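You operate a simulated robot arm through the tools that you are given. There is no shell and no other tool.

You run a simulated robot arm. Do the job below in one go: nothing can be reset, and whatever is moved stays where it is left.

## Task
Rig the grey stirrer: plug out, ring arm in the holder, beaker on the plate, thermometer in the ring.
Fine: lay the plug in the white tray; beaker on the middle of the plate, ring over the beaker; switch on and stir at 2. Set down upright: small beaker.

The check looks at the end state, three seconds after you hand in, the way a careful person would. Anything else that was tipped, shoved, dropped, spilled or broken makes it a failure.

## Robot
A 6-joint arm with a fingered hand, fixed in place. Base frame: the origin is on the floor under the middle of its stand, x ahead of it, y to its left, z up. Lengths are in mm, angles in degrees, forces in N, time in s.
With the tool pointing down near the work surface it reaches from about 480 to 940 mm from the base axis. Its first joint turns from -166.0 to 166.0 degrees. Payload 5 kg.
The tool frame sits at the grasp point between the pads (the TCP): z along the fingers, y along the line on which they close. The tips reach 43 mm beyond it. The gripper opens to 144 mm; its body begins 50 mm behind the TCP. The gripper is a hand of 5 fingers: y runs from the thumb to the fingers, the wrist lies at [-21, -133, -233] in the tool frame, and closing takes about 1.5 s.
Orientation is told as [roll, pitch, yaw] about the base's x, y, z axes, in that order, counted from this pose: with the fingers straight down and the wrist toward the robot, the tool's x, y and z point along [0, 1, 0], [1, 0, 0] and [0, 0, -1] of the base frame.

## Interface
- The arm moves only by the tool send_rows. Its argument "targets" is a list of rows, each a list of 6 numbers: the shift along the base's x, y, z in mm, then the turn, a rotation vector about the base's x, y, z in degrees. In form: [[tx, ty, tz, ax, ay, az], ...]. A call has 1 to 20 rows; each row shifts and turns the commanded pose from where the row before left it. "claw" is the closure, from 0 (fully open) to 1 (shut), set as the call begins (left out, the last holds). Rows are played at 5 a second. More than 50 mm and 8.6 degrees between two rows, or a gripper value outside its range, and nothing of the call is played. A pose out of reach is approached as far as the arm can. The call stops where the force on the tool passes 40 N (or 10 N more than at its start, if that is more) or the arm is blocked; 0.2 s more then pass. The fingers move at their own pace (about 72 mm/s each) and stop on an object; they squeeze with about 33 N. The grip force told is the motor's: it shows also when the fingers shut on nothing. Time passes only in rows, and 0.2 s behind the last, so rows that do not move let the fingers close. The reply holds the time, the measured pose of the TCP, the force on the tool along the base axes, the opening and the grip force, in the units named above and with some noise, with the torque about the TCP (base axes, N m) and any sound that the robot's microphone picked up.
- Cameras (640 x 400 px; columns grow to the right, rows downward): "scene" is fixed at [206.4, 634.2, 1619.1]; the picture's right is [-0.57, 0.82, 0.00], its down [0.76, 0.52, -0.39] and it looks along [-0.32, -0.22, -0.92] (base axes); focal length 278 px, centre (320, 200). "wrist" rides on the gripper at [86, -108, -168] in the tool frame; the picture's right is [-0.80, 0.28, -0.53], its down [-0.54, -0.73, 0.42] and it looks along [-0.27, 0.63, 0.73] (tool axes); focal length 275 px, centre (320, 200). There is no depth. A picture from a camera that has moved, and an enlarged one, comes with that camera's place and axes in the base frame and with its lens. The place of the scene camera against the robot may be out by one fixed shift of up to 25 mm in any direction.
- grab_frame(camera): a new picture of that camera. The clock stands still meanwhile.
- slide_trunk(by): slides the trunk up (or, below 0, down) by that many mm; the arm rides with it, the base frame stays. It gives what a move gives, with no picture.
- move_fingers(index, middle, ring, little, thumb_bend, thumb_turn): sets how far each is bent, from 0 (flat) to 1 (curled in); at 0.3 the hand is open as for a grip, at 0.7 the pads meet at the TCP. One left out holds its place. A second passes; each finger stops where it meets its share of the squeeze, and holds until it gets a number again. A gripper value or a shape takes the hand back. It gives what a move gives, with no picture; readings hold the bend of each and the force on index, middle, ring, little, thumb and palm. thumb_turn goes from beside the hand (0) to across from the fingers (1), as for a grip.
- hand_shape(shape): the hand has 5 fingers and takes this shape, open, in about a second: jaw (thumb against the fingers, like two jaws); tri (thumb and two fingers); tip (a fingertip pinch); poke (one finger out to press); point (the index stretched); flat (the hand flat); cup (the hand cupped); fist (a fist). The gripper value then closes the fingers along that shape, each until it touches; the sizes above hold for jaw. It gives what a move gives, with no picture.
- enlarge(camera, box): a new picture of the part [left, top, right, bottom] of that camera's present view, enlarged. The clock stands still meanwhile.
- sign_off(): hands the job in; it is judged then, once.

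Nothing tells you positions but the pictures and the camera data. Unless the task says otherwise, let go and move clear before handing in.

The tools are called as name(argument=value, ...) on one line, values as JSON. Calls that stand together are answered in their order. send_rows: Moves the arm, as the interface text tells. Its arguments: {"type":"object","properties":{"targets":{"type":"array","items":{"type":"array","items":{"type":"number"}}},"claw":{"type":"number"}},"required":["targets"]} The other tools are called the same way: slide_trunk (by) moves the trunk up or down; hand_shape (shape) gives the hand a shape; move_fingers (index, middle, ring, little, thumb_bend, thumb_turn) moves the fingers one by one; grab_frame (camera) takes a picture; enlarge (camera, box) takes an enlarged picture of a part of a camera's view; sign_off () hands the job in.

At the start:

```text
time: 0.0
tcp_pos: [73.7, 421.2, 1315.2]
ee_rot: [-0.2, -0.1, 0.0]
wrist_force: [0.4, -0.5, -0.8]
torque: [-0.03, -0.02, -0.01]
opening: 143.8
grip_force: 0.0
shape: jaw
bend: [0.3, 0.3, 0.3, 0.3, 0.3, 0.98]
finger forces: [0.0, 0.0, 0.0, 0.0, 0.1, 0.1]
trunk travel left (down, up): [-500.0, 90.0]
```

scene: 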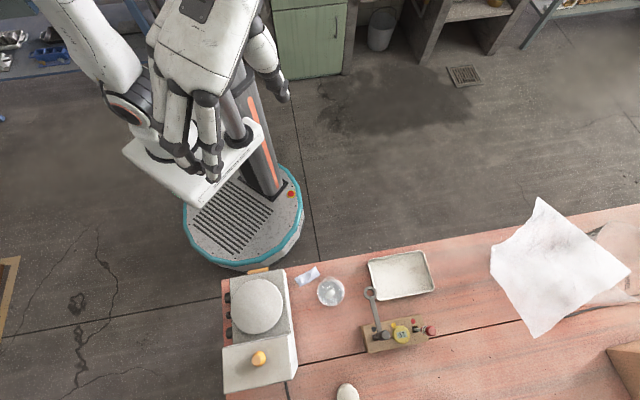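
wrist: 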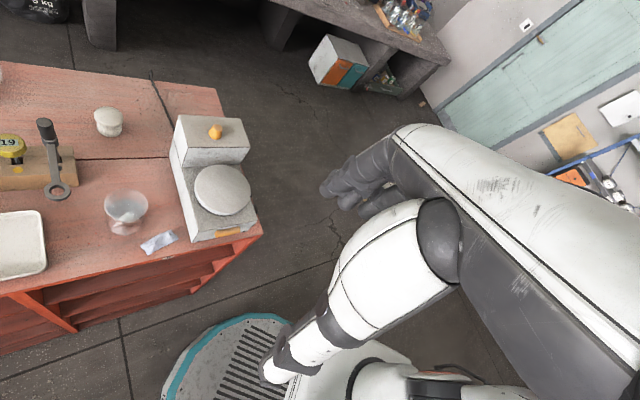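

I see a bench with the grey stirrer (orange plug on its back housing), a small beaker, a white tray, and a rack with the ring arm and other items. I'll enlarge the views to understand the details first.

enlarge(camera="scene", box=[200, 240, 360, 400])

enlarge(camera="scene", box=[300, 240, 460, 400])

enlarge(camera="wrist", box=[0, 80, 280, 280])

```text
2.50 times, centred on (280, 320) of scene
camera zoom: at [206.4, 634.2, 1619.1], right [-0.57, 0.82, 0.0], down [0.76, 0.52, -0.39], along [-0.32, -0.22, -0.92], focal length 695 px, centre (420, -100)
```

zoom: 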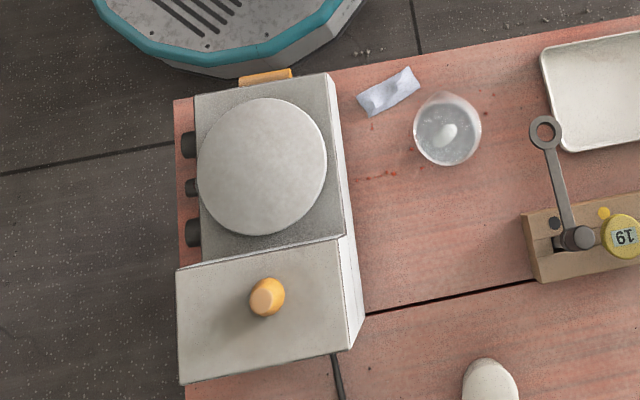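

```text
2.50 times, centred on (380, 320) of scene
camera zoom: at [206.4, 634.2, 1619.1], right [-0.57, 0.82, 0.0], down [0.76, 0.52, -0.39], along [-0.32, -0.22, -0.92], focal length 695 px, centre (170, -100)
```

zoom: 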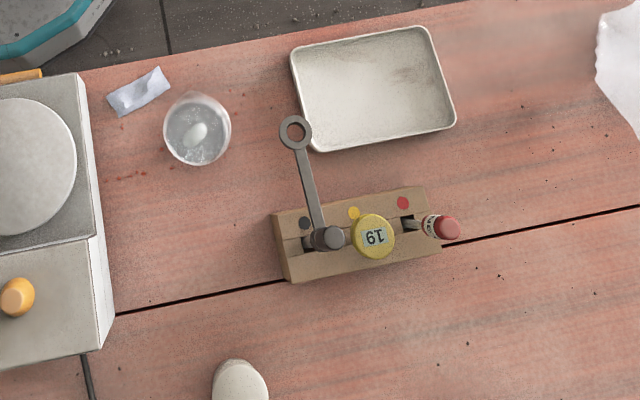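

```text
2.00 times, centred on (140, 180) of wrist
camera zoom: at [-35.4, 508.4, 1483.0], right [0.28, -0.79, 0.54], down [-0.73, -0.54, -0.42], along [0.63, -0.27, -0.73], focal length 551 px, centre (680, 240)
```

zoom: 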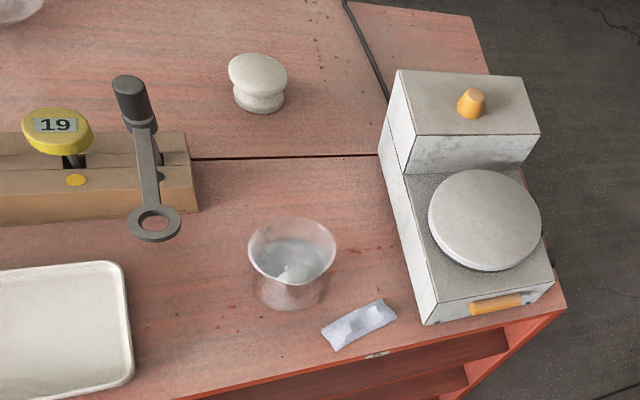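

The stirrer looks to be near (265, 520) with its plate top at about z 1000. The table top is about z 905, and the knobs are on the side facing +x/-y. I'll swing the hand round over free air so the wrist camera can see the knob panel.

send_rows(targets=[[25, -8, 0, 0, 0, 8], [25, -8, 0, 0, 0, 8], [25, -8, 0, 0, 0, 8], [25, -8, 0, 0, 0, 8], [25, -8, 0, 0, 0, 8], [25, -8, 0, 0, 0, 8], [25, -8, 0, 0, 0, 8], [25, -8, 0, 0, 0, 8]])

grab_frame(camera="wrist")

grab_frame(camera="scene")

```text
time: 1.8
tcp_pos: [274.1, 358.0, 1315.8]
ee_rot: [-0.2, -0.1, 64.0]
wrist_force: [-0.5, -0.1, 0.7]
torque: [0.0, -0.04, -0.01]
opening: 144.0
grip_force: 0.0
shape: jaw
bend: [0.3, 0.3, 0.3, 0.3, 0.3, 0.98]
finger forces: [0.1, 0.0, 0.0, 0.0, 0.0, 0.1]
trunk travel left (down, up): [-500.0, 90.0]
```

```text
taken
camera wrist: at [148.0, 297.7, 1482.8], right [0.84, -0.09, 0.54], down [0.17, -0.89, -0.42], along [0.52, 0.45, -0.73], focal length 275 px, centre (320, 200)
```

wrist: 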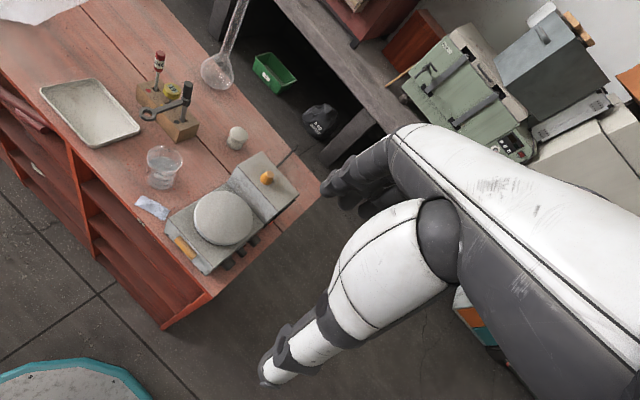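

```text
taken
```

scene: 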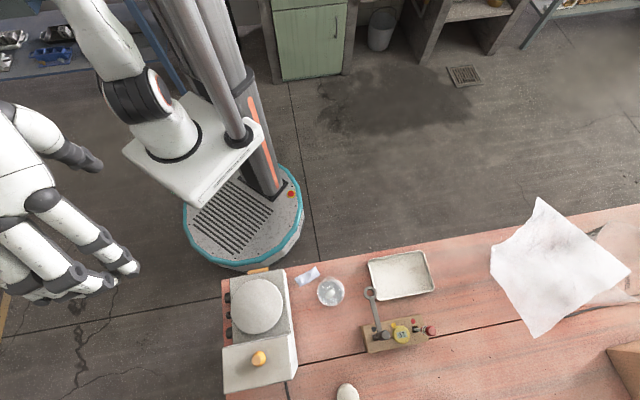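

The yaw works well and the panel side is coming into view. I'll keep turning so the camera looks straight at the knobs.

send_rows(targets=[[18, -5, -10, 0, 0, 8], [18, -5, -10, 0, 0, 8], [18, -5, -10, 0, 0, 8], [18, -5, -10, 0, 0, 8], [18, -5, -10, 0, 0, 8], [18, -5, -10, 0, 0, 8], [18, -5, -10, 0, 0, 8], [18, -5, -10, 0, 0, 8]])

grab_frame(camera="wrist")

```text
time: 3.6
tcp_pos: [418.6, 316.9, 1235.6]
ee_rot: [-0.2, -0.1, 128.0]
wrist_force: [-0.3, -0.1, -0.6]
torque: [-0.02, 0.02, 0.0]
opening: 144.0
grip_force: 0.0
shape: jaw
bend: [0.3, 0.3, 0.3, 0.3, 0.3, 0.98]
finger forces: [0.0, 0.0, 0.0, 0.1, 0.0, 0.0]
trunk travel left (down, up): [-500.0, 90.0]
```

```text
taken
camera wrist: at [416.8, 178.6, 1402.6], right [0.45, 0.71, 0.54], down [0.88, -0.24, -0.42], along [-0.17, 0.66, -0.73], focal length 275 px, centre (320, 200)
```

wrist: 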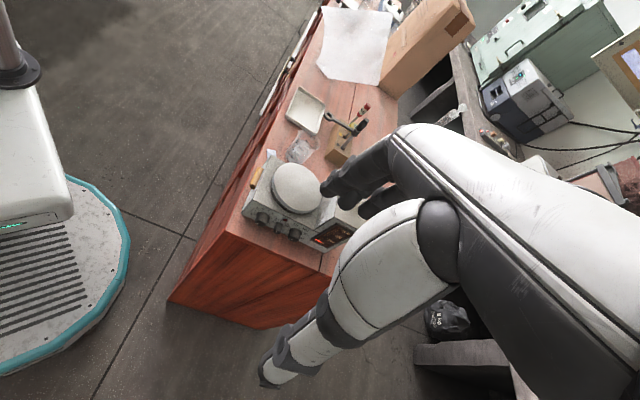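

enlarge(camera="wrist", box=[210, 140, 370, 280])

```text
2.86 times, centred on (290, 210) of wrist
camera zoom: at [416.8, 178.6, 1402.6], right [0.45, 0.71, 0.54], down [0.88, -0.24, -0.42], along [-0.17, 0.66, -0.73], focal length 786 px, centre (406, 171)
```

zoom: 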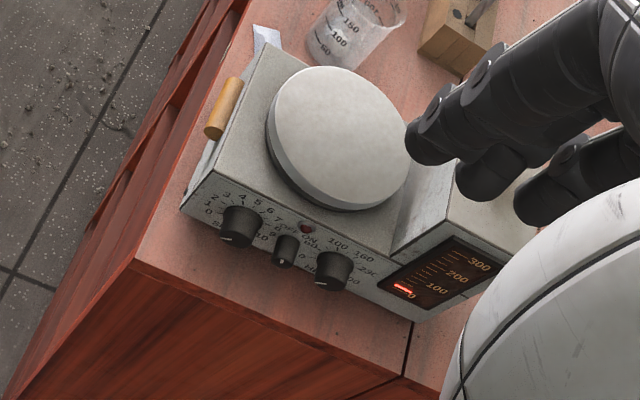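

enlarge(camera="wrist", box=[240, 195, 320, 245])

enlarge(camera="wrist", box=[280, 80, 400, 155])

```text
8.00 times, centred on (280, 220) of wrist
camera zoom: at [416.8, 178.6, 1402.6], right [0.45, 0.71, 0.54], down [0.88, -0.24, -0.42], along [-0.17, 0.66, -0.73], focal length 2202 px, centre (640, 40)
```

zoom: 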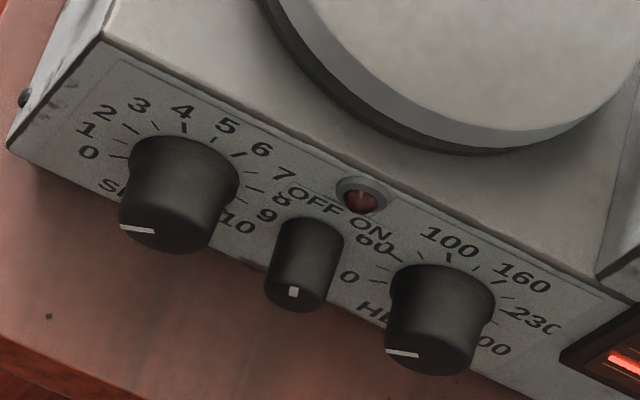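

```text
5.33 times, centred on (340, 118) of wrist
camera zoom: at [416.8, 178.6, 1402.6], right [0.45, 0.71, 0.54], down [0.88, -0.24, -0.42], along [-0.17, 0.66, -0.73], focal length 1468 px, centre (213, 640)
```

zoom: 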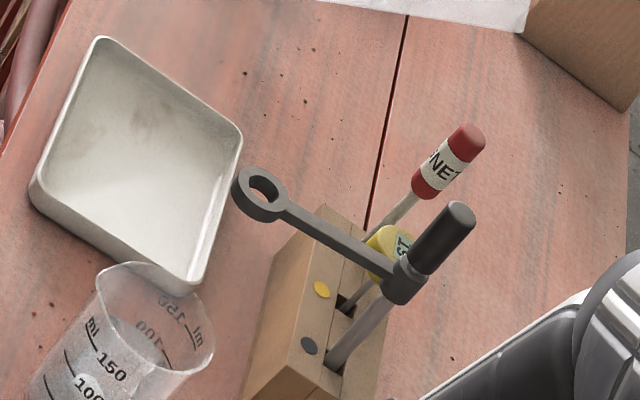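

The panel has a stir dial (0–10, now at 0), an OFF/ON switch and a heat dial at 0. The red stick is a magnet and the yellow dial is the thermometer. Before touching anything I'll test the pinch shape in free air.

hand_shape(shape="tip")

grab_frame(camera="wrist")

send_rows(targets=[[0, 0, 0, 0, 0, 0], [0, 0, 0, 0, 0, 0], [0, 0, 0, 0, 0, 0], [0, 0, 0, 0, 0, 0], [0, 0, 0, 0, 0, 0], [0, 0, 0, 0, 0, 0], [0, 0, 0, 0, 0, 0], [0, 0, 0, 0, 0, 0], [0, 0, 0, 0, 0, 0]], claw=1.0)

grab_frame(camera="wrist")

```text
time: 4.5
tcp_pos: [417.9, 318.5, 1235.6]
ee_rot: [-0.2, -0.1, 127.9]
wrist_force: [0.0, 0.1, 0.4]
torque: [0.01, -0.03, -0.02]
opening: 143.7
grip_force: 0.0
shape: tip
bend: [0.3, 0.98, 0.99, 0.99, 0.3, 0.98]
finger forces: [0.0, 0.0, 0.1, 0.0, 0.0, 0.0]
trunk travel left (down, up): [-500.0, 90.0]
```

```text
taken
camera wrist: at [415.8, 178.5, 1403.0], right [0.45, 0.71, 0.54], down [0.88, -0.24, -0.42], along [-0.17, 0.66, -0.73], focal length 275 px, centre (320, 200)
```

wrist: 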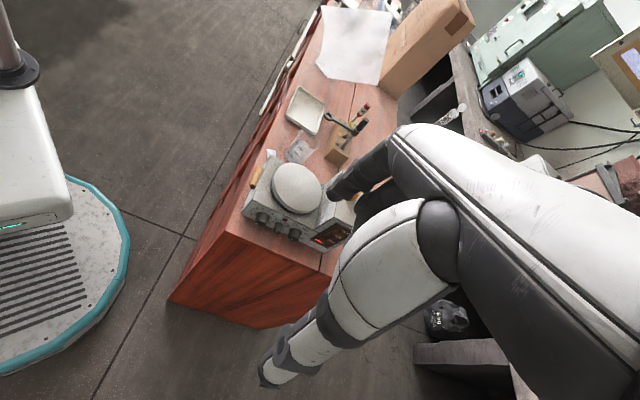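

```text
time: 6.5
tcp_pos: [416.9, 318.2, 1234.6]
ee_rot: [-0.2, -0.2, 128.0]
wrist_force: [0.0, -0.2, 0.3]
torque: [0.01, 0.01, 0.0]
opening: 0.1
grip_force: 32.7
shape: tip
bend: [0.7, 1.0, 1.0, 1.0, 0.6, 1.0]
finger forces: [0.0, 0.1, 0.0, 0.1, 0.0, 0.0]
trunk travel left (down, up): [-500.0, 90.0]
```

```text
taken
camera wrist: at [415.9, 178.5, 1402.9], right [0.45, 0.71, 0.54], down [0.88, -0.24, -0.42], along [-0.17, 0.66, -0.73], focal length 275 px, centre (320, 200)
```

wrist: 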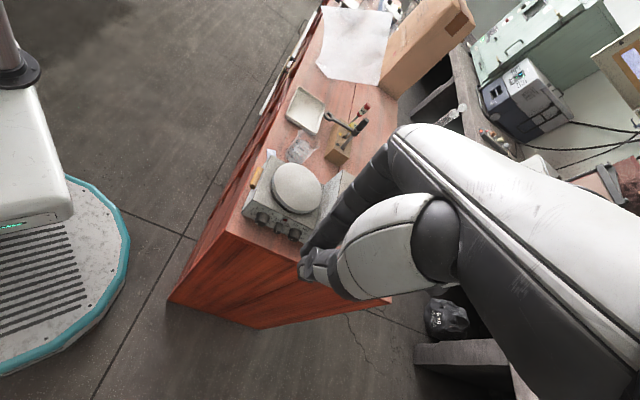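

enlarge(camera="scene", box=[0, 220, 240, 370])

enlarge(camera="wrist", box=[260, 180, 460, 305])

```text
2.67 times, centred on (120, 295) of scene
camera zoom: at [206.4, 634.2, 1619.1], right [-0.57, 0.82, 0.0], down [0.76, 0.52, -0.39], along [-0.32, -0.22, -0.92], focal length 741 px, centre (853, -53)
```

zoom: 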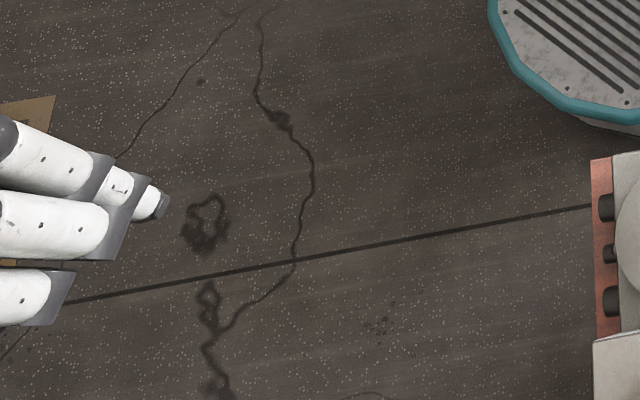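

```text
3.20 times, centred on (360, 242) of wrist
camera zoom: at [415.9, 178.5, 1402.9], right [0.45, 0.71, 0.54], down [0.88, -0.24, -0.42], along [-0.17, 0.66, -0.73], focal length 881 px, centre (192, 64)
```

zoom: 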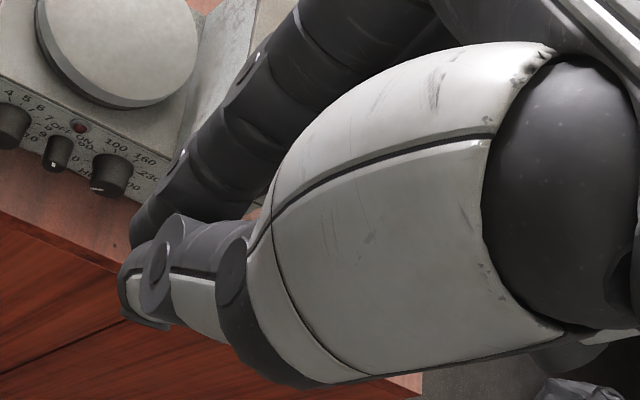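

The tip pinch meets near the TCP with the other fingers curled, which suits the plug and the knobs. I'll go back to the vantage at yaw 64 and take zoomed pictures to measure everything.

send_rows(targets=[[-18, 5, 10, 0, 0, -8], [-18, 5, 10, 0, 0, -8], [-18, 5, 10, 0, 0, -8], [-18, 5, 10, 0, 0, -8], [-18, 5, 10, 0, 0, -8], [-18, 5, 10, 0, 0, -8], [-18, 5, 10, 0, 0, -8], [-18, 5, 10, 0, 0, -8], [0, 0, 0, 0, 0, 0]], claw=0.0)

enlarge(camera="wrist", box=[150, 140, 310, 290])

enlarge(camera="wrist", box=[30, 40, 190, 140])

enlarge(camera="wrist", box=[120, 40, 280, 140])

enlarge(camera="wrist", box=[120, 120, 280, 220])

```text
time: 8.5
tcp_pos: [273.2, 357.6, 1315.8]
ee_rot: [-0.2, 0.0, 63.9]
wrist_force: [-0.1, 0.0, 0.4]
torque: [0.01, -0.02, -0.01]
opening: 144.0
grip_force: 0.0
shape: tip
bend: [0.3, 0.98, 0.99, 0.99, 0.3, 0.98]
finger forces: [0.0, 0.0, 0.0, 0.0, 0.1, 0.1]
trunk travel left (down, up): [-500.0, 90.0]
```

```text
2.67 times, centred on (230, 215) of wrist
camera zoom: at [147.1, 298.6, 1483.3], right [0.84, -0.09, 0.54], down [0.17, -0.89, -0.42], along [0.52, 0.44, -0.73], focal length 734 px, centre (560, 160)
```

zoom: 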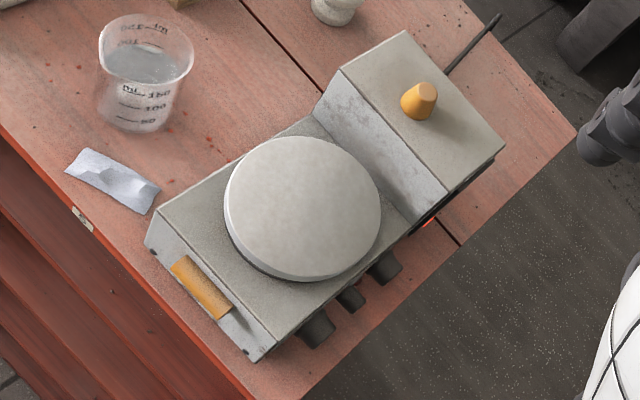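

```text
4.00 times, centred on (110, 90) of wrist
camera zoom: at [147.1, 298.6, 1483.3], right [0.84, -0.09, 0.54], down [0.17, -0.89, -0.42], along [0.52, 0.44, -0.73], focal length 1101 px, centre (1160, 640)
```

zoom: 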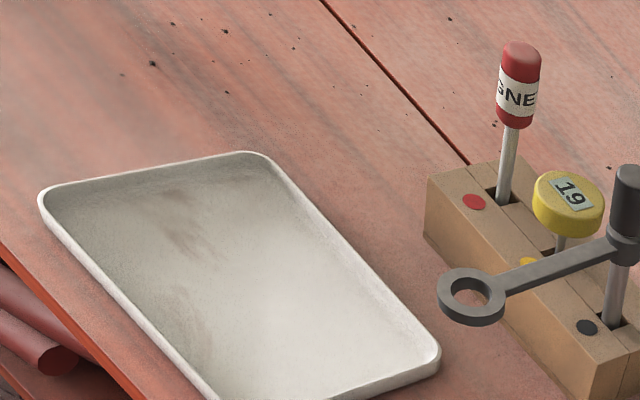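

```text
4.00 times, centred on (200, 90) of wrist
camera zoom: at [147.1, 298.6, 1483.3], right [0.84, -0.09, 0.54], down [0.17, -0.89, -0.42], along [0.52, 0.44, -0.73], focal length 1101 px, centre (800, 640)
```

zoom: 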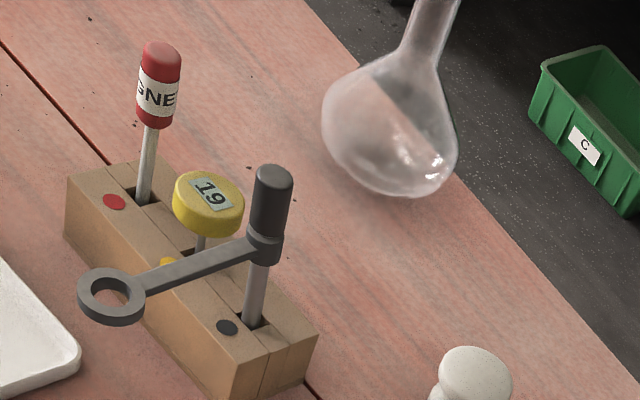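

```text
4.00 times, centred on (200, 170) of wrist
camera zoom: at [147.1, 298.6, 1483.3], right [0.84, -0.09, 0.54], down [0.17, -0.89, -0.42], along [0.52, 0.44, -0.73], focal length 1101 px, centre (800, 320)
```

zoom: 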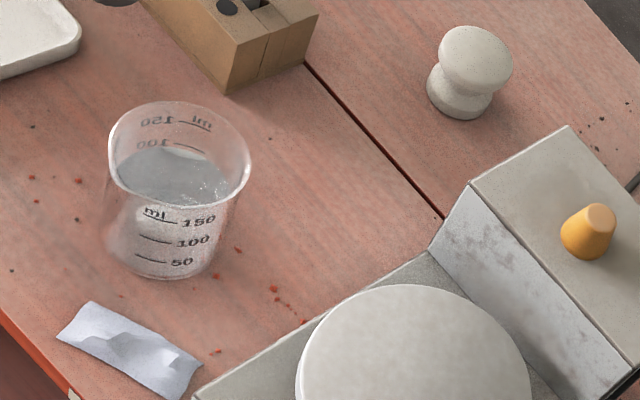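

The view is clear. Now I'll return toward the start pose for a second vantage to triangulate.

send_rows(targets=[[-25, 8, 0, 0, 0, -8], [-25, 8, 0, 0, 0, -8], [-25, 8, 0, 0, 0, -8], [-25, 8, 0, 0, 0, -8], [-25, 8, 0, 0, 0, -8], [-25, 8, 0, 0, 0, -8], [-25, 8, 0, 0, 0, -8], [-25, 8, 0, 0, 0, -8], [0, 0, 0, 0, 0, 0]])

enlarge(camera="wrist", box=[140, 100, 300, 250])

enlarge(camera="wrist", box=[0, 60, 160, 210])

enlarge(camera="wrist", box=[0, 180, 160, 280])

```text
time: 10.5
tcp_pos: [71.5, 421.9, 1316.3]
ee_rot: [-0.1, -0.1, 0.0]
wrist_force: [0.0, 0.0, -0.4]
torque: [-0.01, -0.03, -0.01]
opening: 143.9
grip_force: 0.0
shape: tip
bend: [0.3, 0.98, 0.99, 0.99, 0.3, 0.98]
finger forces: [0.1, 0.0, 0.0, 0.0, 0.0, 0.0]
trunk travel left (down, up): [-500.0, 90.0]
```

```text
2.67 times, centred on (220, 175) of wrist
camera zoom: at [-36.5, 508.4, 1483.6], right [0.28, -0.79, 0.54], down [-0.72, -0.54, -0.42], along [0.63, -0.27, -0.73], focal length 734 px, centre (587, 267)
```

zoom: 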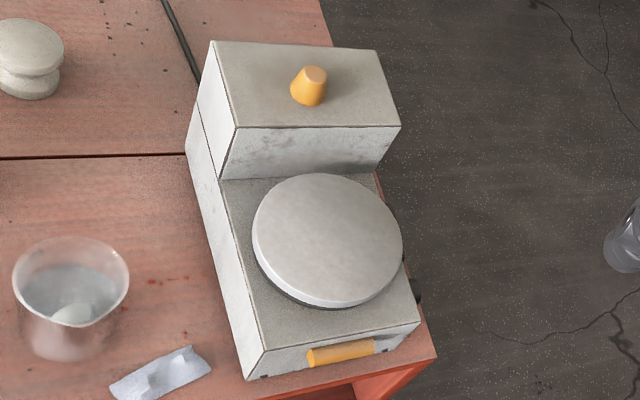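

```text
2.67 times, centred on (80, 135) of wrist
camera zoom: at [-36.5, 508.4, 1483.6], right [0.28, -0.79, 0.54], down [-0.72, -0.54, -0.42], along [0.63, -0.27, -0.73], focal length 734 px, centre (960, 373)
```

zoom: 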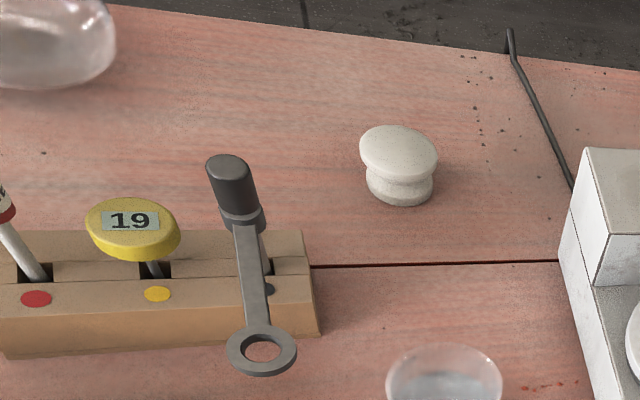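

```text
4.00 times, centred on (80, 230) of wrist
camera zoom: at [-36.5, 508.4, 1483.6], right [0.28, -0.79, 0.54], down [-0.72, -0.54, -0.42], along [0.63, -0.27, -0.73], focal length 1101 px, centre (1280, 80)
```

zoom: 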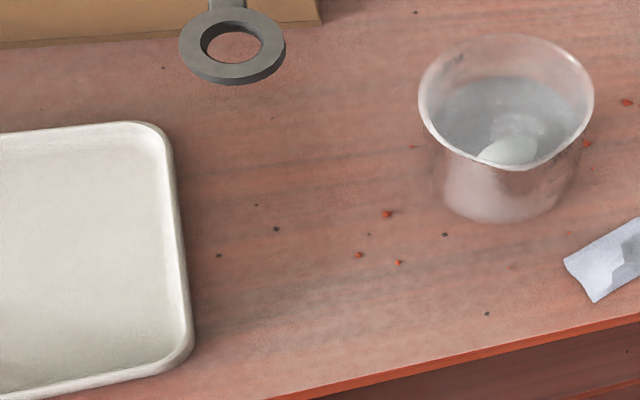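

Measurements so far:

| Item | Position (mm) |
|---|---|
| Table | z ≈ 886 |
| Plug top | (336, 595, 1059) |
| Plate centre | (274, 525, 980) |
| Beaker rim | (159, 639, 965) |
| Ring arm handle top | (173, 765, 1048) |
| Ring | (117, 710, 994) |
| Thermometer head | (148, 805, 984) |
| Tray | (14, 757) |

Next I'll hover above the plug and check from closer up.

send_rows(targets=[[29.4, 19.2, -11, 0, 0, 7.1], [29.4, 19.2, -11, 0, 0, 7.1], [29.4, 19.2, -11, 0, 0, 7.1], [29.4, 19.2, -11, 0, 0, 7.1], [29.4, 19.2, -11, 0, 0, 7.1], [29.4, 19.2, -11, 0, 0, 7.1], [29.4, 19.2, -11, 0, 0, 7.1], [29.4, 19.2, -11, 0, 0, 7.1], [29.4, 19.2, -11, 0, 0, 7.1], [0, 0, 0, 0, 0, 0]])

grab_frame(camera="wrist")

grab_frame(camera="scene")

```text
time: 12.7
tcp_pos: [339.2, 595.4, 1216.4]
ee_rot: [-0.3, -0.1, 63.9]
wrist_force: [0.0, -0.3, 0.1]
torque: [0.0, -0.03, 0.04]
opening: 144.1
grip_force: 0.0
shape: tip
bend: [0.3, 0.98, 0.99, 0.99, 0.3, 0.98]
finger forces: [0.0, 0.0, 0.0, 0.0, 0.0, 0.0]
trunk travel left (down, up): [-500.0, 90.0]
```

```text
taken
camera wrist: at [212.4, 534.7, 1384.3], right [0.84, -0.09, 0.54], down [0.17, -0.89, -0.42], along [0.52, 0.45, -0.73], focal length 275 px, centre (320, 200)
```

wrist: 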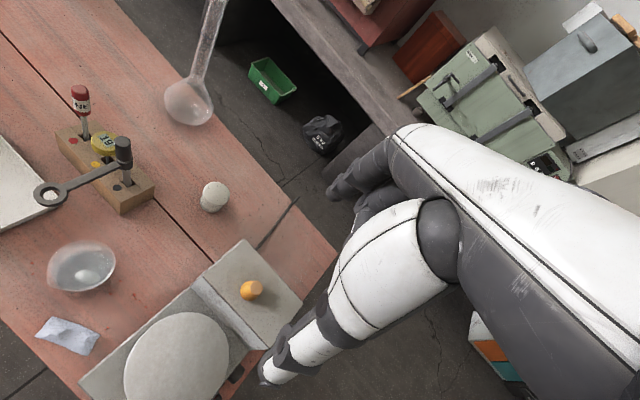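

```text
taken
```

scene: 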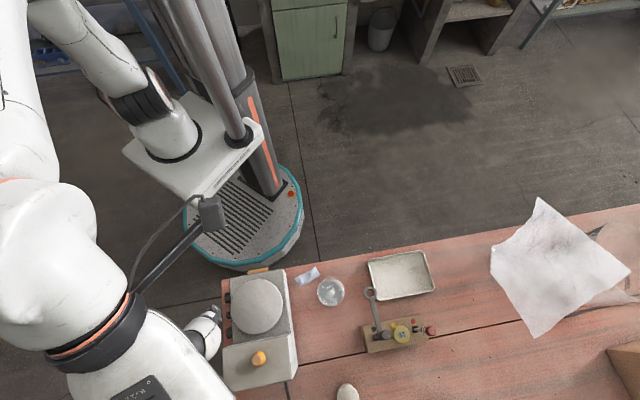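

enlarge(camera="wrist", box=[80, 230, 320, 380])

enlarge(camera="wrist", box=[20, 70, 180, 220])

enlarge(camera="wrist", box=[20, 220, 180, 370])

```text
2.67 times, centred on (200, 305) of wrist
camera zoom: at [212.4, 534.7, 1384.3], right [0.84, -0.09, 0.54], down [0.17, -0.89, -0.42], along [0.52, 0.45, -0.73], focal length 734 px, centre (640, -80)
```

zoom: 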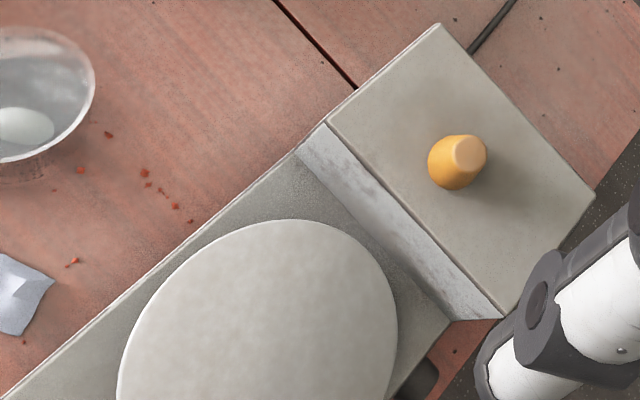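

```text
2.67 times, centred on (100, 145) of wrist
camera zoom: at [212.4, 534.7, 1384.3], right [0.84, -0.09, 0.54], down [0.17, -0.89, -0.42], along [0.52, 0.45, -0.73], focal length 734 px, centre (907, 347)
```

zoom: 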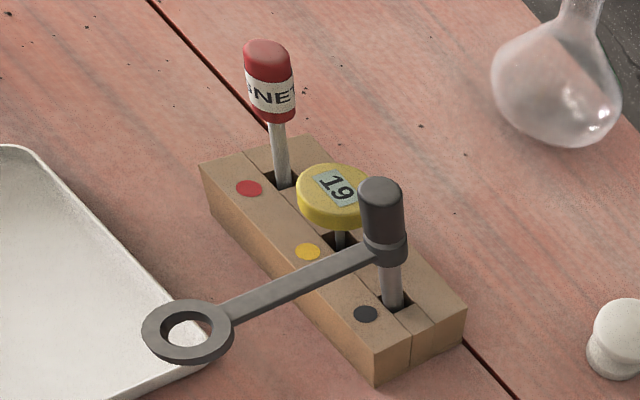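

```text
2.67 times, centred on (100, 295) of wrist
camera zoom: at [212.4, 534.7, 1384.3], right [0.84, -0.09, 0.54], down [0.17, -0.89, -0.42], along [0.52, 0.45, -0.73], focal length 734 px, centre (907, -53)
```

zoom: 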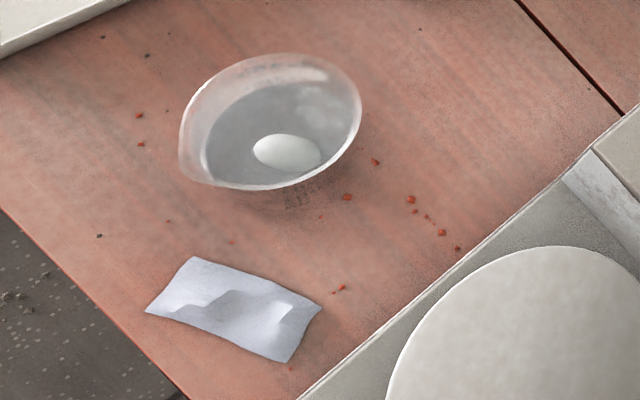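

The plug axis is at (337, 595.5) with the housing top at z ≈ 1028. I'll descend above it with the pinch open and check before closing.

send_rows(targets=[[-1, 0, -30, 0, 0, 0], [-1, 0, -30, 0, 0, 0], [0, 0, -30, 0, 0, 0], [0, 0, -16, 0, 0, 0], [0, 0, 0, 0, 0, 0]])

grab_frame(camera="wrist")

enlarge(camera="scene", box=[180, 280, 340, 400])

```text
time: 13.9
tcp_pos: [336.4, 594.8, 1110.9]
ee_rot: [-0.2, -0.2, 63.9]
wrist_force: [0.6, -0.3, 0.3]
torque: [0.05, -0.02, 0.01]
opening: 143.7
grip_force: 0.2
shape: tip
bend: [0.3, 0.98, 0.99, 0.99, 0.3, 0.98]
finger forces: [0.0, 0.0, 0.0, 0.0, 0.0, 0.0]
trunk travel left (down, up): [-500.0, 90.0]
```

```text
taken
camera wrist: at [210.2, 535.5, 1277.9], right [0.84, -0.1, 0.54], down [0.17, -0.89, -0.42], along [0.52, 0.44, -0.73], focal length 275 px, centre (320, 200)
```

wrist: 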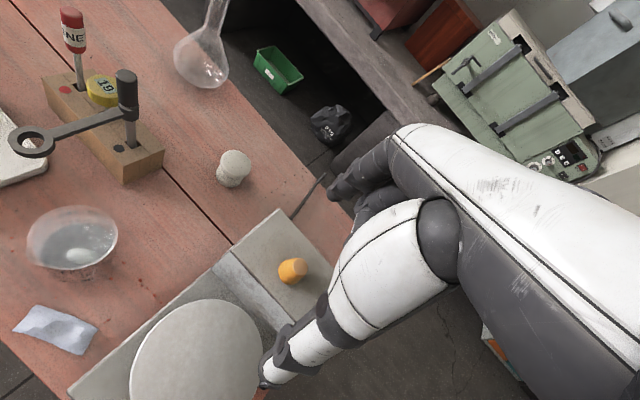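

```text
3.33 times, centred on (260, 340) of scene
camera zoom: at [206.4, 634.2, 1619.1], right [-0.57, 0.82, 0.0], down [0.76, 0.52, -0.39], along [-0.32, -0.22, -0.92], focal length 927 px, centre (520, -267)
```

zoom: 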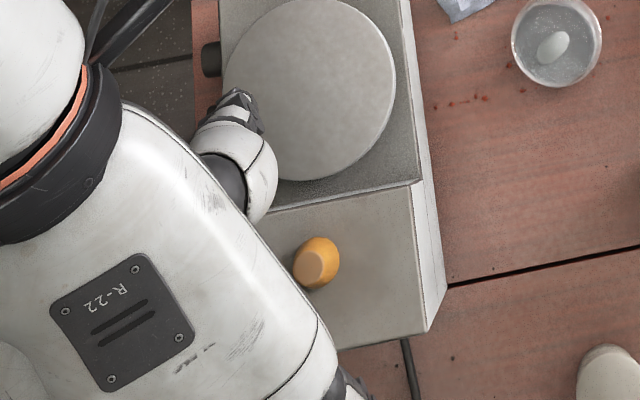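

The plug sits between thumb and index. I'll lower until the tips are just above the housing top and then close.

send_rows(targets=[[0.5, 0.5, -15, 0, 0, 0], [0, 0, -15, 0, 0, 0], [0, 0, -7, 0, 0, 0], [0, 0, 0, 0, 0, 0]])

enlarge(camera="wrist", box=[220, 160, 420, 400])

```text
time: 14.9
tcp_pos: [337.3, 594.8, 1073.8]
ee_rot: [-0.1, 0.0, 63.9]
wrist_force: [-1.3, -0.2, -0.6]
torque: [0.02, 0.02, -0.01]
opening: 144.0
grip_force: 0.2
shape: tip
bend: [0.3, 0.98, 0.99, 0.99, 0.3, 0.98]
finger forces: [0.0, 0.0, 0.1, 0.0, 0.0, 0.0]
trunk travel left (down, up): [-500.0, 90.0]
```

```text
1.67 times, centred on (320, 280) of wrist
camera zoom: at [210.9, 535.5, 1241.1], right [0.84, -0.1, 0.54], down [0.17, -0.89, -0.42], along [0.52, 0.44, -0.73], focal length 459 px, centre (320, 67)
```

zoom: 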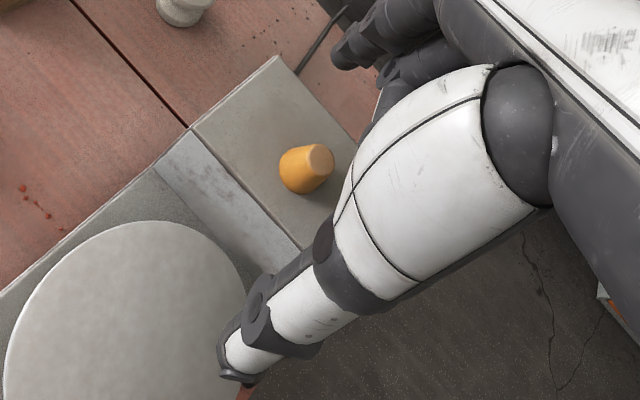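

send_rows(targets=[[0, 0, 0, 0, 0, 0], [0, 0, 0, 0, 0, 0], [0, 0, 0, 0, 0, 0], [0, 0, 0, 0, 0, 0], [0, 0, 0, 0, 0, 0], [0, 0, 0, 0, 0, 0], [0, 0, 0, 0, 0, 0], [0, 0, 0, 0, 0, 0], [0, 0, 0, 0, 0, 0]], claw=1.0)

enlarge(camera="wrist", box=[220, 160, 420, 400])

enlarge(camera="scene", box=[180, 280, 340, 400])

```text
time: 16.9
tcp_pos: [335.6, 593.4, 1074.8]
ee_rot: [-0.2, -0.2, 64.0]
wrist_force: [-9.3, -8.6, 10.5]
torque: [-0.35, 0.34, 0.01]
opening: 22.0
grip_force: 33.2
shape: tip
bend: [0.74, 1.0, 1.0, 1.0, 0.72, 1.0]
finger forces: [22.9, 0.0, 0.0, 0.0, 38.2, 0.0]
trunk travel left (down, up): [-500.0, 90.0]
```

```text
1.67 times, centred on (320, 280) of wrist
camera zoom: at [209.4, 534.1, 1242.3], right [0.84, -0.1, 0.54], down [0.17, -0.89, -0.42], along [0.52, 0.45, -0.73], focal length 459 px, centre (320, 67)
```

zoom: 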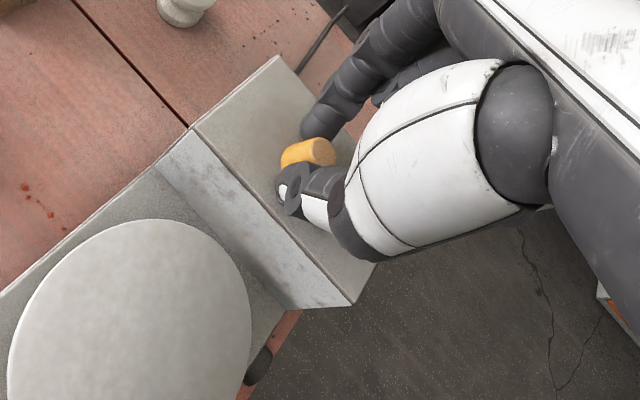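

```text
3.33 times, centred on (260, 340) of scene
camera zoom: at [206.4, 634.2, 1619.1], right [-0.57, 0.82, 0.0], down [0.76, 0.52, -0.39], along [-0.32, -0.22, -0.92], focal length 927 px, centre (520, -267)
```

zoom: 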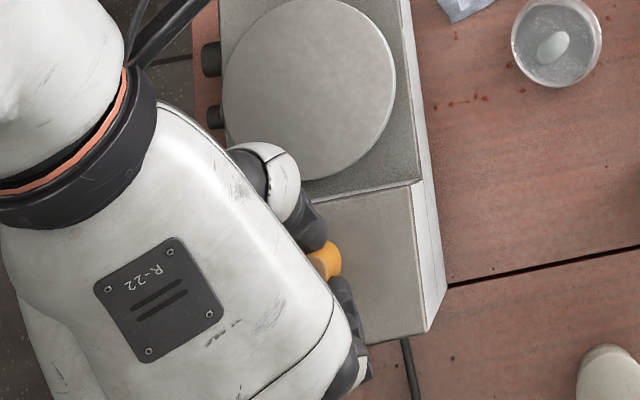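

The plug is gripped with the opening at 22 mm. I'll pull it straight up slowly.

send_rows(targets=[[0, 0, 4, 0, 0, 0], [0, 0, 6, 0, 0, 0], [0, 0, 8, 0, 0, 0], [0, 0, 10, 0, 0, 0], [0, 0, 12, 0, 0, 0], [0, 0, 15, 0, 0, 0], [0, 0, 20, 0, 0, 0], [0, 0, 20, 0, 0, 0], [0, 0, 0, 0, 0, 0]])

enlarge(camera="wrist", box=[220, 160, 420, 400])

enlarge(camera="scene", box=[180, 280, 340, 400])

```text
time: 18.9
tcp_pos: [336.4, 593.6, 1169.2]
ee_rot: [-0.3, 0.0, 63.9]
wrist_force: [0.9, 0.5, 0.3]
torque: [-0.01, -0.03, 0.0]
opening: 21.1
grip_force: 33.0
shape: tip
bend: [0.74, 1.0, 1.0, 1.0, 0.71, 1.0]
finger forces: [27.7, 0.0, 0.1, 0.0, 28.0, 0.0]
trunk travel left (down, up): [-500.0, 90.0]
```

```text
1.67 times, centred on (320, 280) of wrist
camera zoom: at [210.4, 535.1, 1336.4], right [0.84, -0.09, 0.54], down [0.17, -0.89, -0.42], along [0.52, 0.44, -0.73], focal length 459 px, centre (320, 67)
```

zoom: 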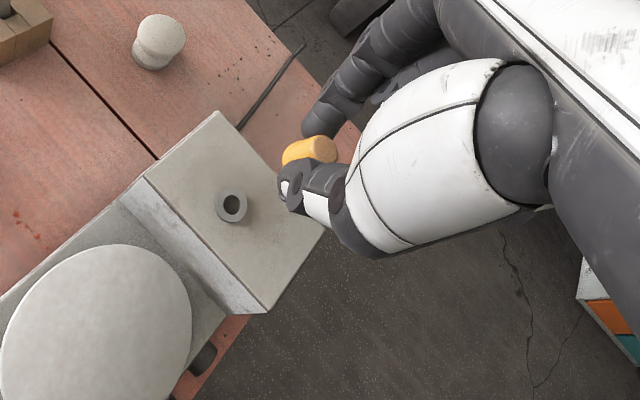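

```text
3.33 times, centred on (260, 340) of scene
camera zoom: at [206.4, 634.2, 1619.1], right [-0.57, 0.82, 0.0], down [0.76, 0.52, -0.39], along [-0.32, -0.22, -0.92], focal length 927 px, centre (520, -267)
```

zoom: 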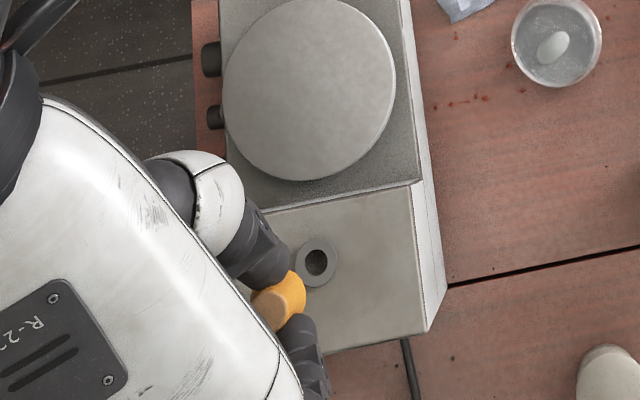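

The plug is out and shows a grey socket with a hole. I'll zoom in on the socket to measure it, then look at the plug in the hand.

enlarge(camera="wrist", box=[240, 190, 340, 290])

enlarge(camera="scene", box=[230, 340, 290, 380])

```text
4.00 times, centred on (290, 240) of wrist
camera zoom: at [210.4, 535.1, 1336.4], right [0.84, -0.09, 0.54], down [0.17, -0.89, -0.42], along [0.52, 0.44, -0.73], focal length 1101 px, centre (440, 40)
```

zoom: 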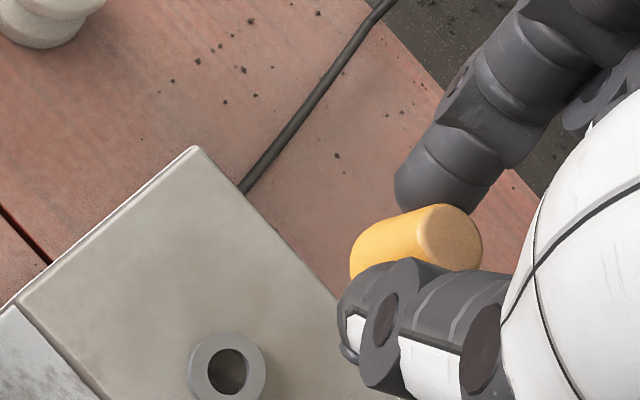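

```text
10.00 times, centred on (260, 360) of scene
camera zoom: at [206.4, 634.2, 1619.1], right [-0.57, 0.82, 0.0], down [0.76, 0.52, -0.39], along [-0.32, -0.22, -0.92], focal length 2780 px, centre (920, -1400)
```

zoom: 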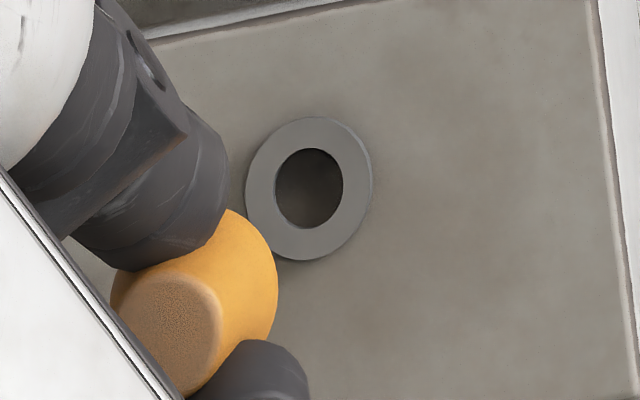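

I'll carry the plug high over to the white tray, whose centre is about (19, 759), with the yaw near 80.

send_rows(targets=[[0, 0, 20, 0, 0, 0], [0, 0, 20, 0, 0, 0], [-40.5, 21.5, 0, 0, 0, 2], [-40.5, 21.5, 0, 0, 0, 2], [-40.5, 21.5, 0, 0, 0, 2], [-40.5, 21.5, 0, 0, 0, 2], [-40.5, 21.5, 0, 0, 0, 2], [-40.5, 21.5, 0, 0, 0, 2], [-40.5, 21.5, 0, 0, 0, 2], [-40.5, 21.5, 0, 0, 0, 2], [0, 0, -40, 0, 0, 0], [0, 0, -40, 0, 0, 0], [0, 0, -30, 0, 0, 0], [0, 0, 0, 0, 0, 0]])

grab_frame(camera="wrist")

enlarge(camera="scene", box=[280, 200, 500, 350])

```text
time: 21.9
tcp_pos: [13.2, 766.7, 1098.5]
ee_rot: [-0.2, 0.0, 79.9]
wrist_force: [0.0, -0.3, -1.2]
torque: [-0.01, 0.01, 0.0]
opening: 21.2
grip_force: 32.8
shape: tip
bend: [0.74, 1.0, 1.0, 1.0, 0.71, 1.0]
finger forces: [27.5, 0.0, 0.1, 0.1, 27.6, 0.0]
trunk travel left (down, up): [-500.0, 90.0]
```

```text
taken
camera wrist: at [-92.6, 675.0, 1265.7], right [0.83, 0.14, 0.54], down [0.41, -0.81, -0.42], along [0.38, 0.57, -0.73], focal length 275 px, centre (320, 200)
```

wrist: 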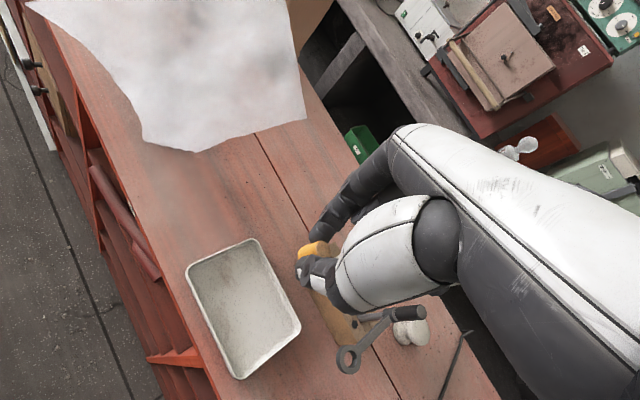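

```text
2.67 times, centred on (390, 275) of scene
camera zoom: at [206.4, 634.2, 1619.1], right [-0.57, 0.82, 0.0], down [0.76, 0.52, -0.39], along [-0.32, -0.22, -0.92], focal length 741 px, centre (133, 0)
```

zoom: 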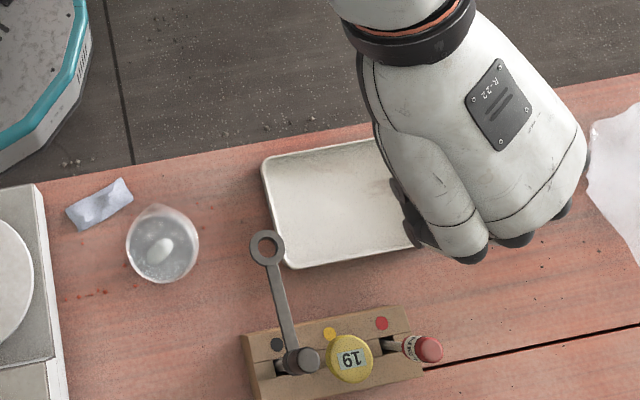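

The plug is over the tray centre and the ring arm is well clear of the hand. I'll lower in stages.

send_rows(targets=[[0, -3, -40, 0, 0, 0], [0, -3, -40, 0, 0, 0], [0, -2, -40, 0, 0, 0], [0, 0, -12, 0, 0, 0], [0, 0, 0, 0, 0, 0]])

grab_frame(camera="wrist")

enlarge(camera="scene", box=[300, 200, 500, 350])

```text
time: 23.1
tcp_pos: [13.3, 758.1, 966.6]
ee_rot: [-0.2, 0.0, 80.0]
wrist_force: [-0.3, 0.3, 0.0]
torque: [0.01, 0.0, 0.02]
opening: 20.9
grip_force: 32.4
shape: tip
bend: [0.74, 1.0, 1.0, 1.0, 0.71, 1.0]
finger forces: [27.5, 0.0, 0.0, 0.1, 27.5, 0.1]
trunk travel left (down, up): [-500.0, 90.0]
```

```text
taken
camera wrist: at [-92.1, 666.8, 1134.4], right [0.83, 0.14, 0.54], down [0.41, -0.81, -0.42], along [0.38, 0.57, -0.73], focal length 275 px, centre (320, 200)
```

wrist: 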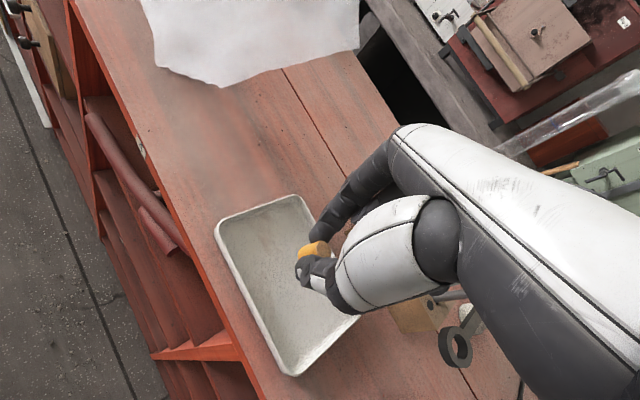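

```text
2.67 times, centred on (400, 275) of scene
camera zoom: at [206.4, 634.2, 1619.1], right [-0.57, 0.82, 0.0], down [0.76, 0.52, -0.39], along [-0.32, -0.22, -0.92], focal length 741 px, centre (107, 0)
```

zoom: 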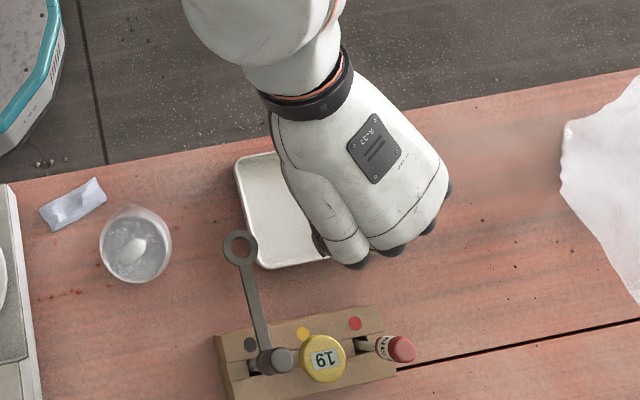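

send_rows(targets=[[0, 0, -5, 0, 0, 0], [0, 0, -5, 0, 0, 0], [0, 0, -3, 0, 0, 0], [0, 0, 0, 0, 0, 0]])

enlarge(camera="wrist", box=[230, 190, 390, 290])

```text
time: 24.1
tcp_pos: [11.9, 758.9, 954.0]
ee_rot: [-0.2, 0.0, 79.9]
wrist_force: [0.5, -0.6, 0.2]
torque: [-0.03, -0.01, 0.0]
opening: 20.8
grip_force: 32.6
shape: tip
bend: [0.74, 1.0, 1.0, 1.0, 0.71, 1.0]
finger forces: [27.4, 0.0, 0.0, 0.0, 27.5, 0.1]
trunk travel left (down, up): [-500.0, 90.0]
```

```text
4.00 times, centred on (310, 240) of wrist
camera zoom: at [-92.4, 667.1, 1121.0], right [0.83, 0.14, 0.54], down [0.41, -0.81, -0.42], along [0.38, 0.57, -0.73], focal length 1101 px, centre (360, 40)
```

zoom: 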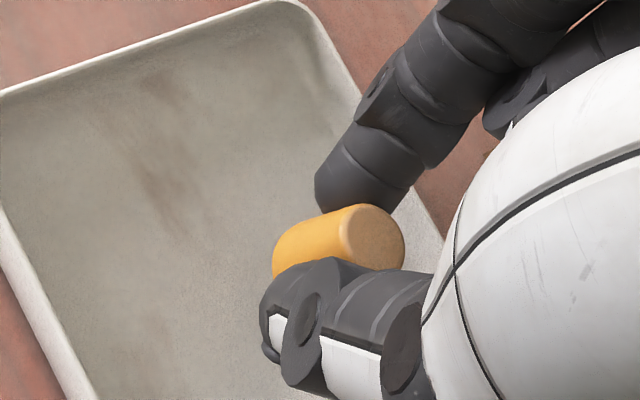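

send_rows(targets=[[0, 0, -2, 0, 0, 0], [0, 0, -2, 0, 0, 0], [0, 0, -2, 0, 0, 0], [0, 0, -1, 0, 0, 0], [0, 0, 0, 0, 0, 0]])

enlarge(camera="wrist", box=[230, 190, 390, 290])

```text
time: 25.3
tcp_pos: [12.6, 758.4, 945.8]
ee_rot: [-0.2, 0.1, 79.9]
wrist_force: [0.2, 0.2, -0.3]
torque: [-0.01, 0.01, 0.0]
opening: 20.8
grip_force: 33.0
shape: tip
bend: [0.74, 1.0, 1.0, 1.0, 0.71, 1.0]
finger forces: [27.4, 0.0, 0.0, 0.1, 27.4, 0.0]
trunk travel left (down, up): [-500.0, 90.0]
```

```text
4.00 times, centred on (310, 240) of wrist
camera zoom: at [-92.3, 667.2, 1113.8], right [0.83, 0.14, 0.54], down [0.41, -0.81, -0.42], along [0.38, 0.57, -0.73], focal length 1101 px, centre (360, 40)
```

zoom: 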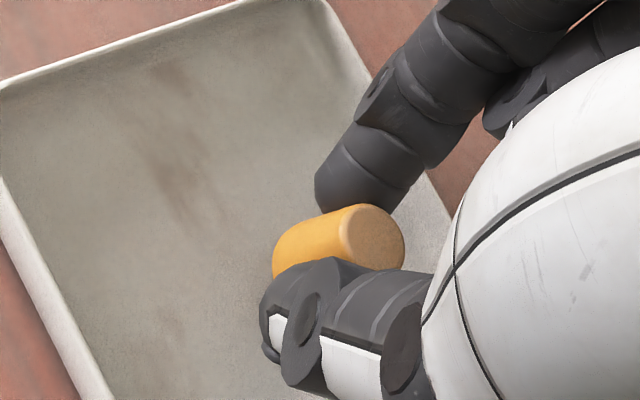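

send_rows(targets=[[0, 0, -2, 0, 0, 0], [0, 0, -2, 0, 0, 0], [0, 0, -2, 0, 0, 0], [0, 0, 0, 0, 0, 0]])

enlarge(camera="wrist", box=[230, 190, 390, 290])

```text
time: 26.3
tcp_pos: [12.6, 758.7, 941.9]
ee_rot: [-0.1, -0.2, 80.0]
wrist_force: [-0.5, -1.5, 10.5]
torque: [0.05, 0.01, -0.02]
opening: 21.0
grip_force: 32.8
shape: tip
bend: [0.74, 1.0, 1.0, 1.0, 0.71, 1.0]
finger forces: [28.4, 0.0, 0.0, 0.0, 31.1, 0.0]
trunk travel left (down, up): [-500.0, 90.0]
```

```text
4.00 times, centred on (310, 240) of wrist
camera zoom: at [-92.5, 667.0, 1109.8], right [0.83, 0.14, 0.54], down [0.41, -0.81, -0.42], along [0.38, 0.57, -0.73], focal length 1101 px, centre (360, 40)
```

zoom: 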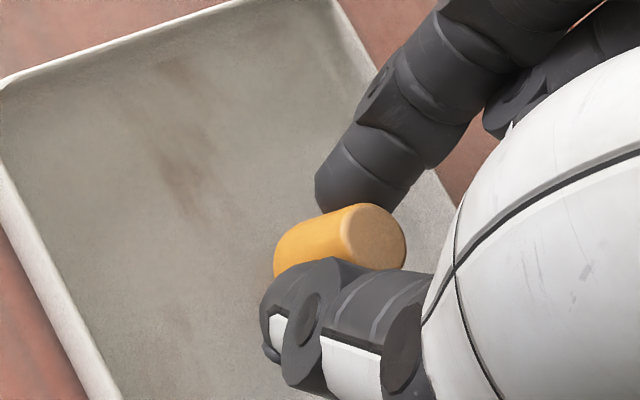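

The plug touches the tray floor (10 N upward). I'll open the pinch to release it.

send_rows(targets=[[0, 0, 1, 0, 0, 0], [0, 0, 0, 0, 0, 0], [0, 0, 0, 0, 0, 0], [0, 0, 0, 0, 0, 0], [0, 0, 0, 0, 0, 0], [0, 0, 0, 0, 0, 0]], claw=0.5)

enlarge(camera="wrist", box=[230, 190, 390, 290])

```text
time: 27.7
tcp_pos: [11.7, 759.5, 941.7]
ee_rot: [-0.2, 0.0, 79.9]
wrist_force: [-1.1, -0.4, -0.2]
torque: [-0.01, -0.02, 0.0]
opening: 71.6
grip_force: 0.1
shape: tip
bend: [0.73, 0.98, 0.99, 0.99, 0.71, 1.0]
finger forces: [0.1, 0.0, 0.1, 0.1, 0.0, 0.0]
trunk travel left (down, up): [-500.0, 90.0]
```

```text
4.00 times, centred on (310, 240) of wrist
camera zoom: at [-92.3, 667.3, 1109.1], right [0.83, 0.14, 0.54], down [0.41, -0.81, -0.42], along [0.38, 0.57, -0.73], focal length 1101 px, centre (360, 40)
```

zoom: 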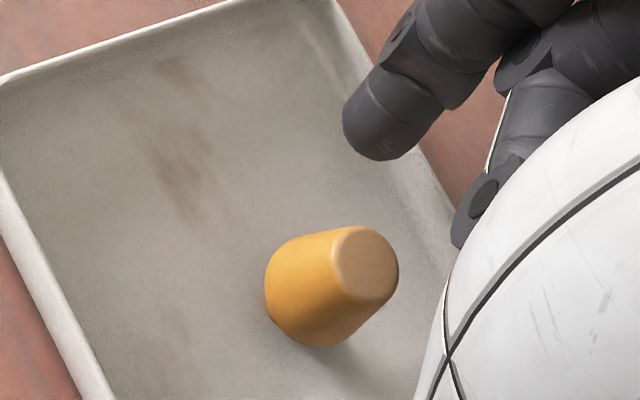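

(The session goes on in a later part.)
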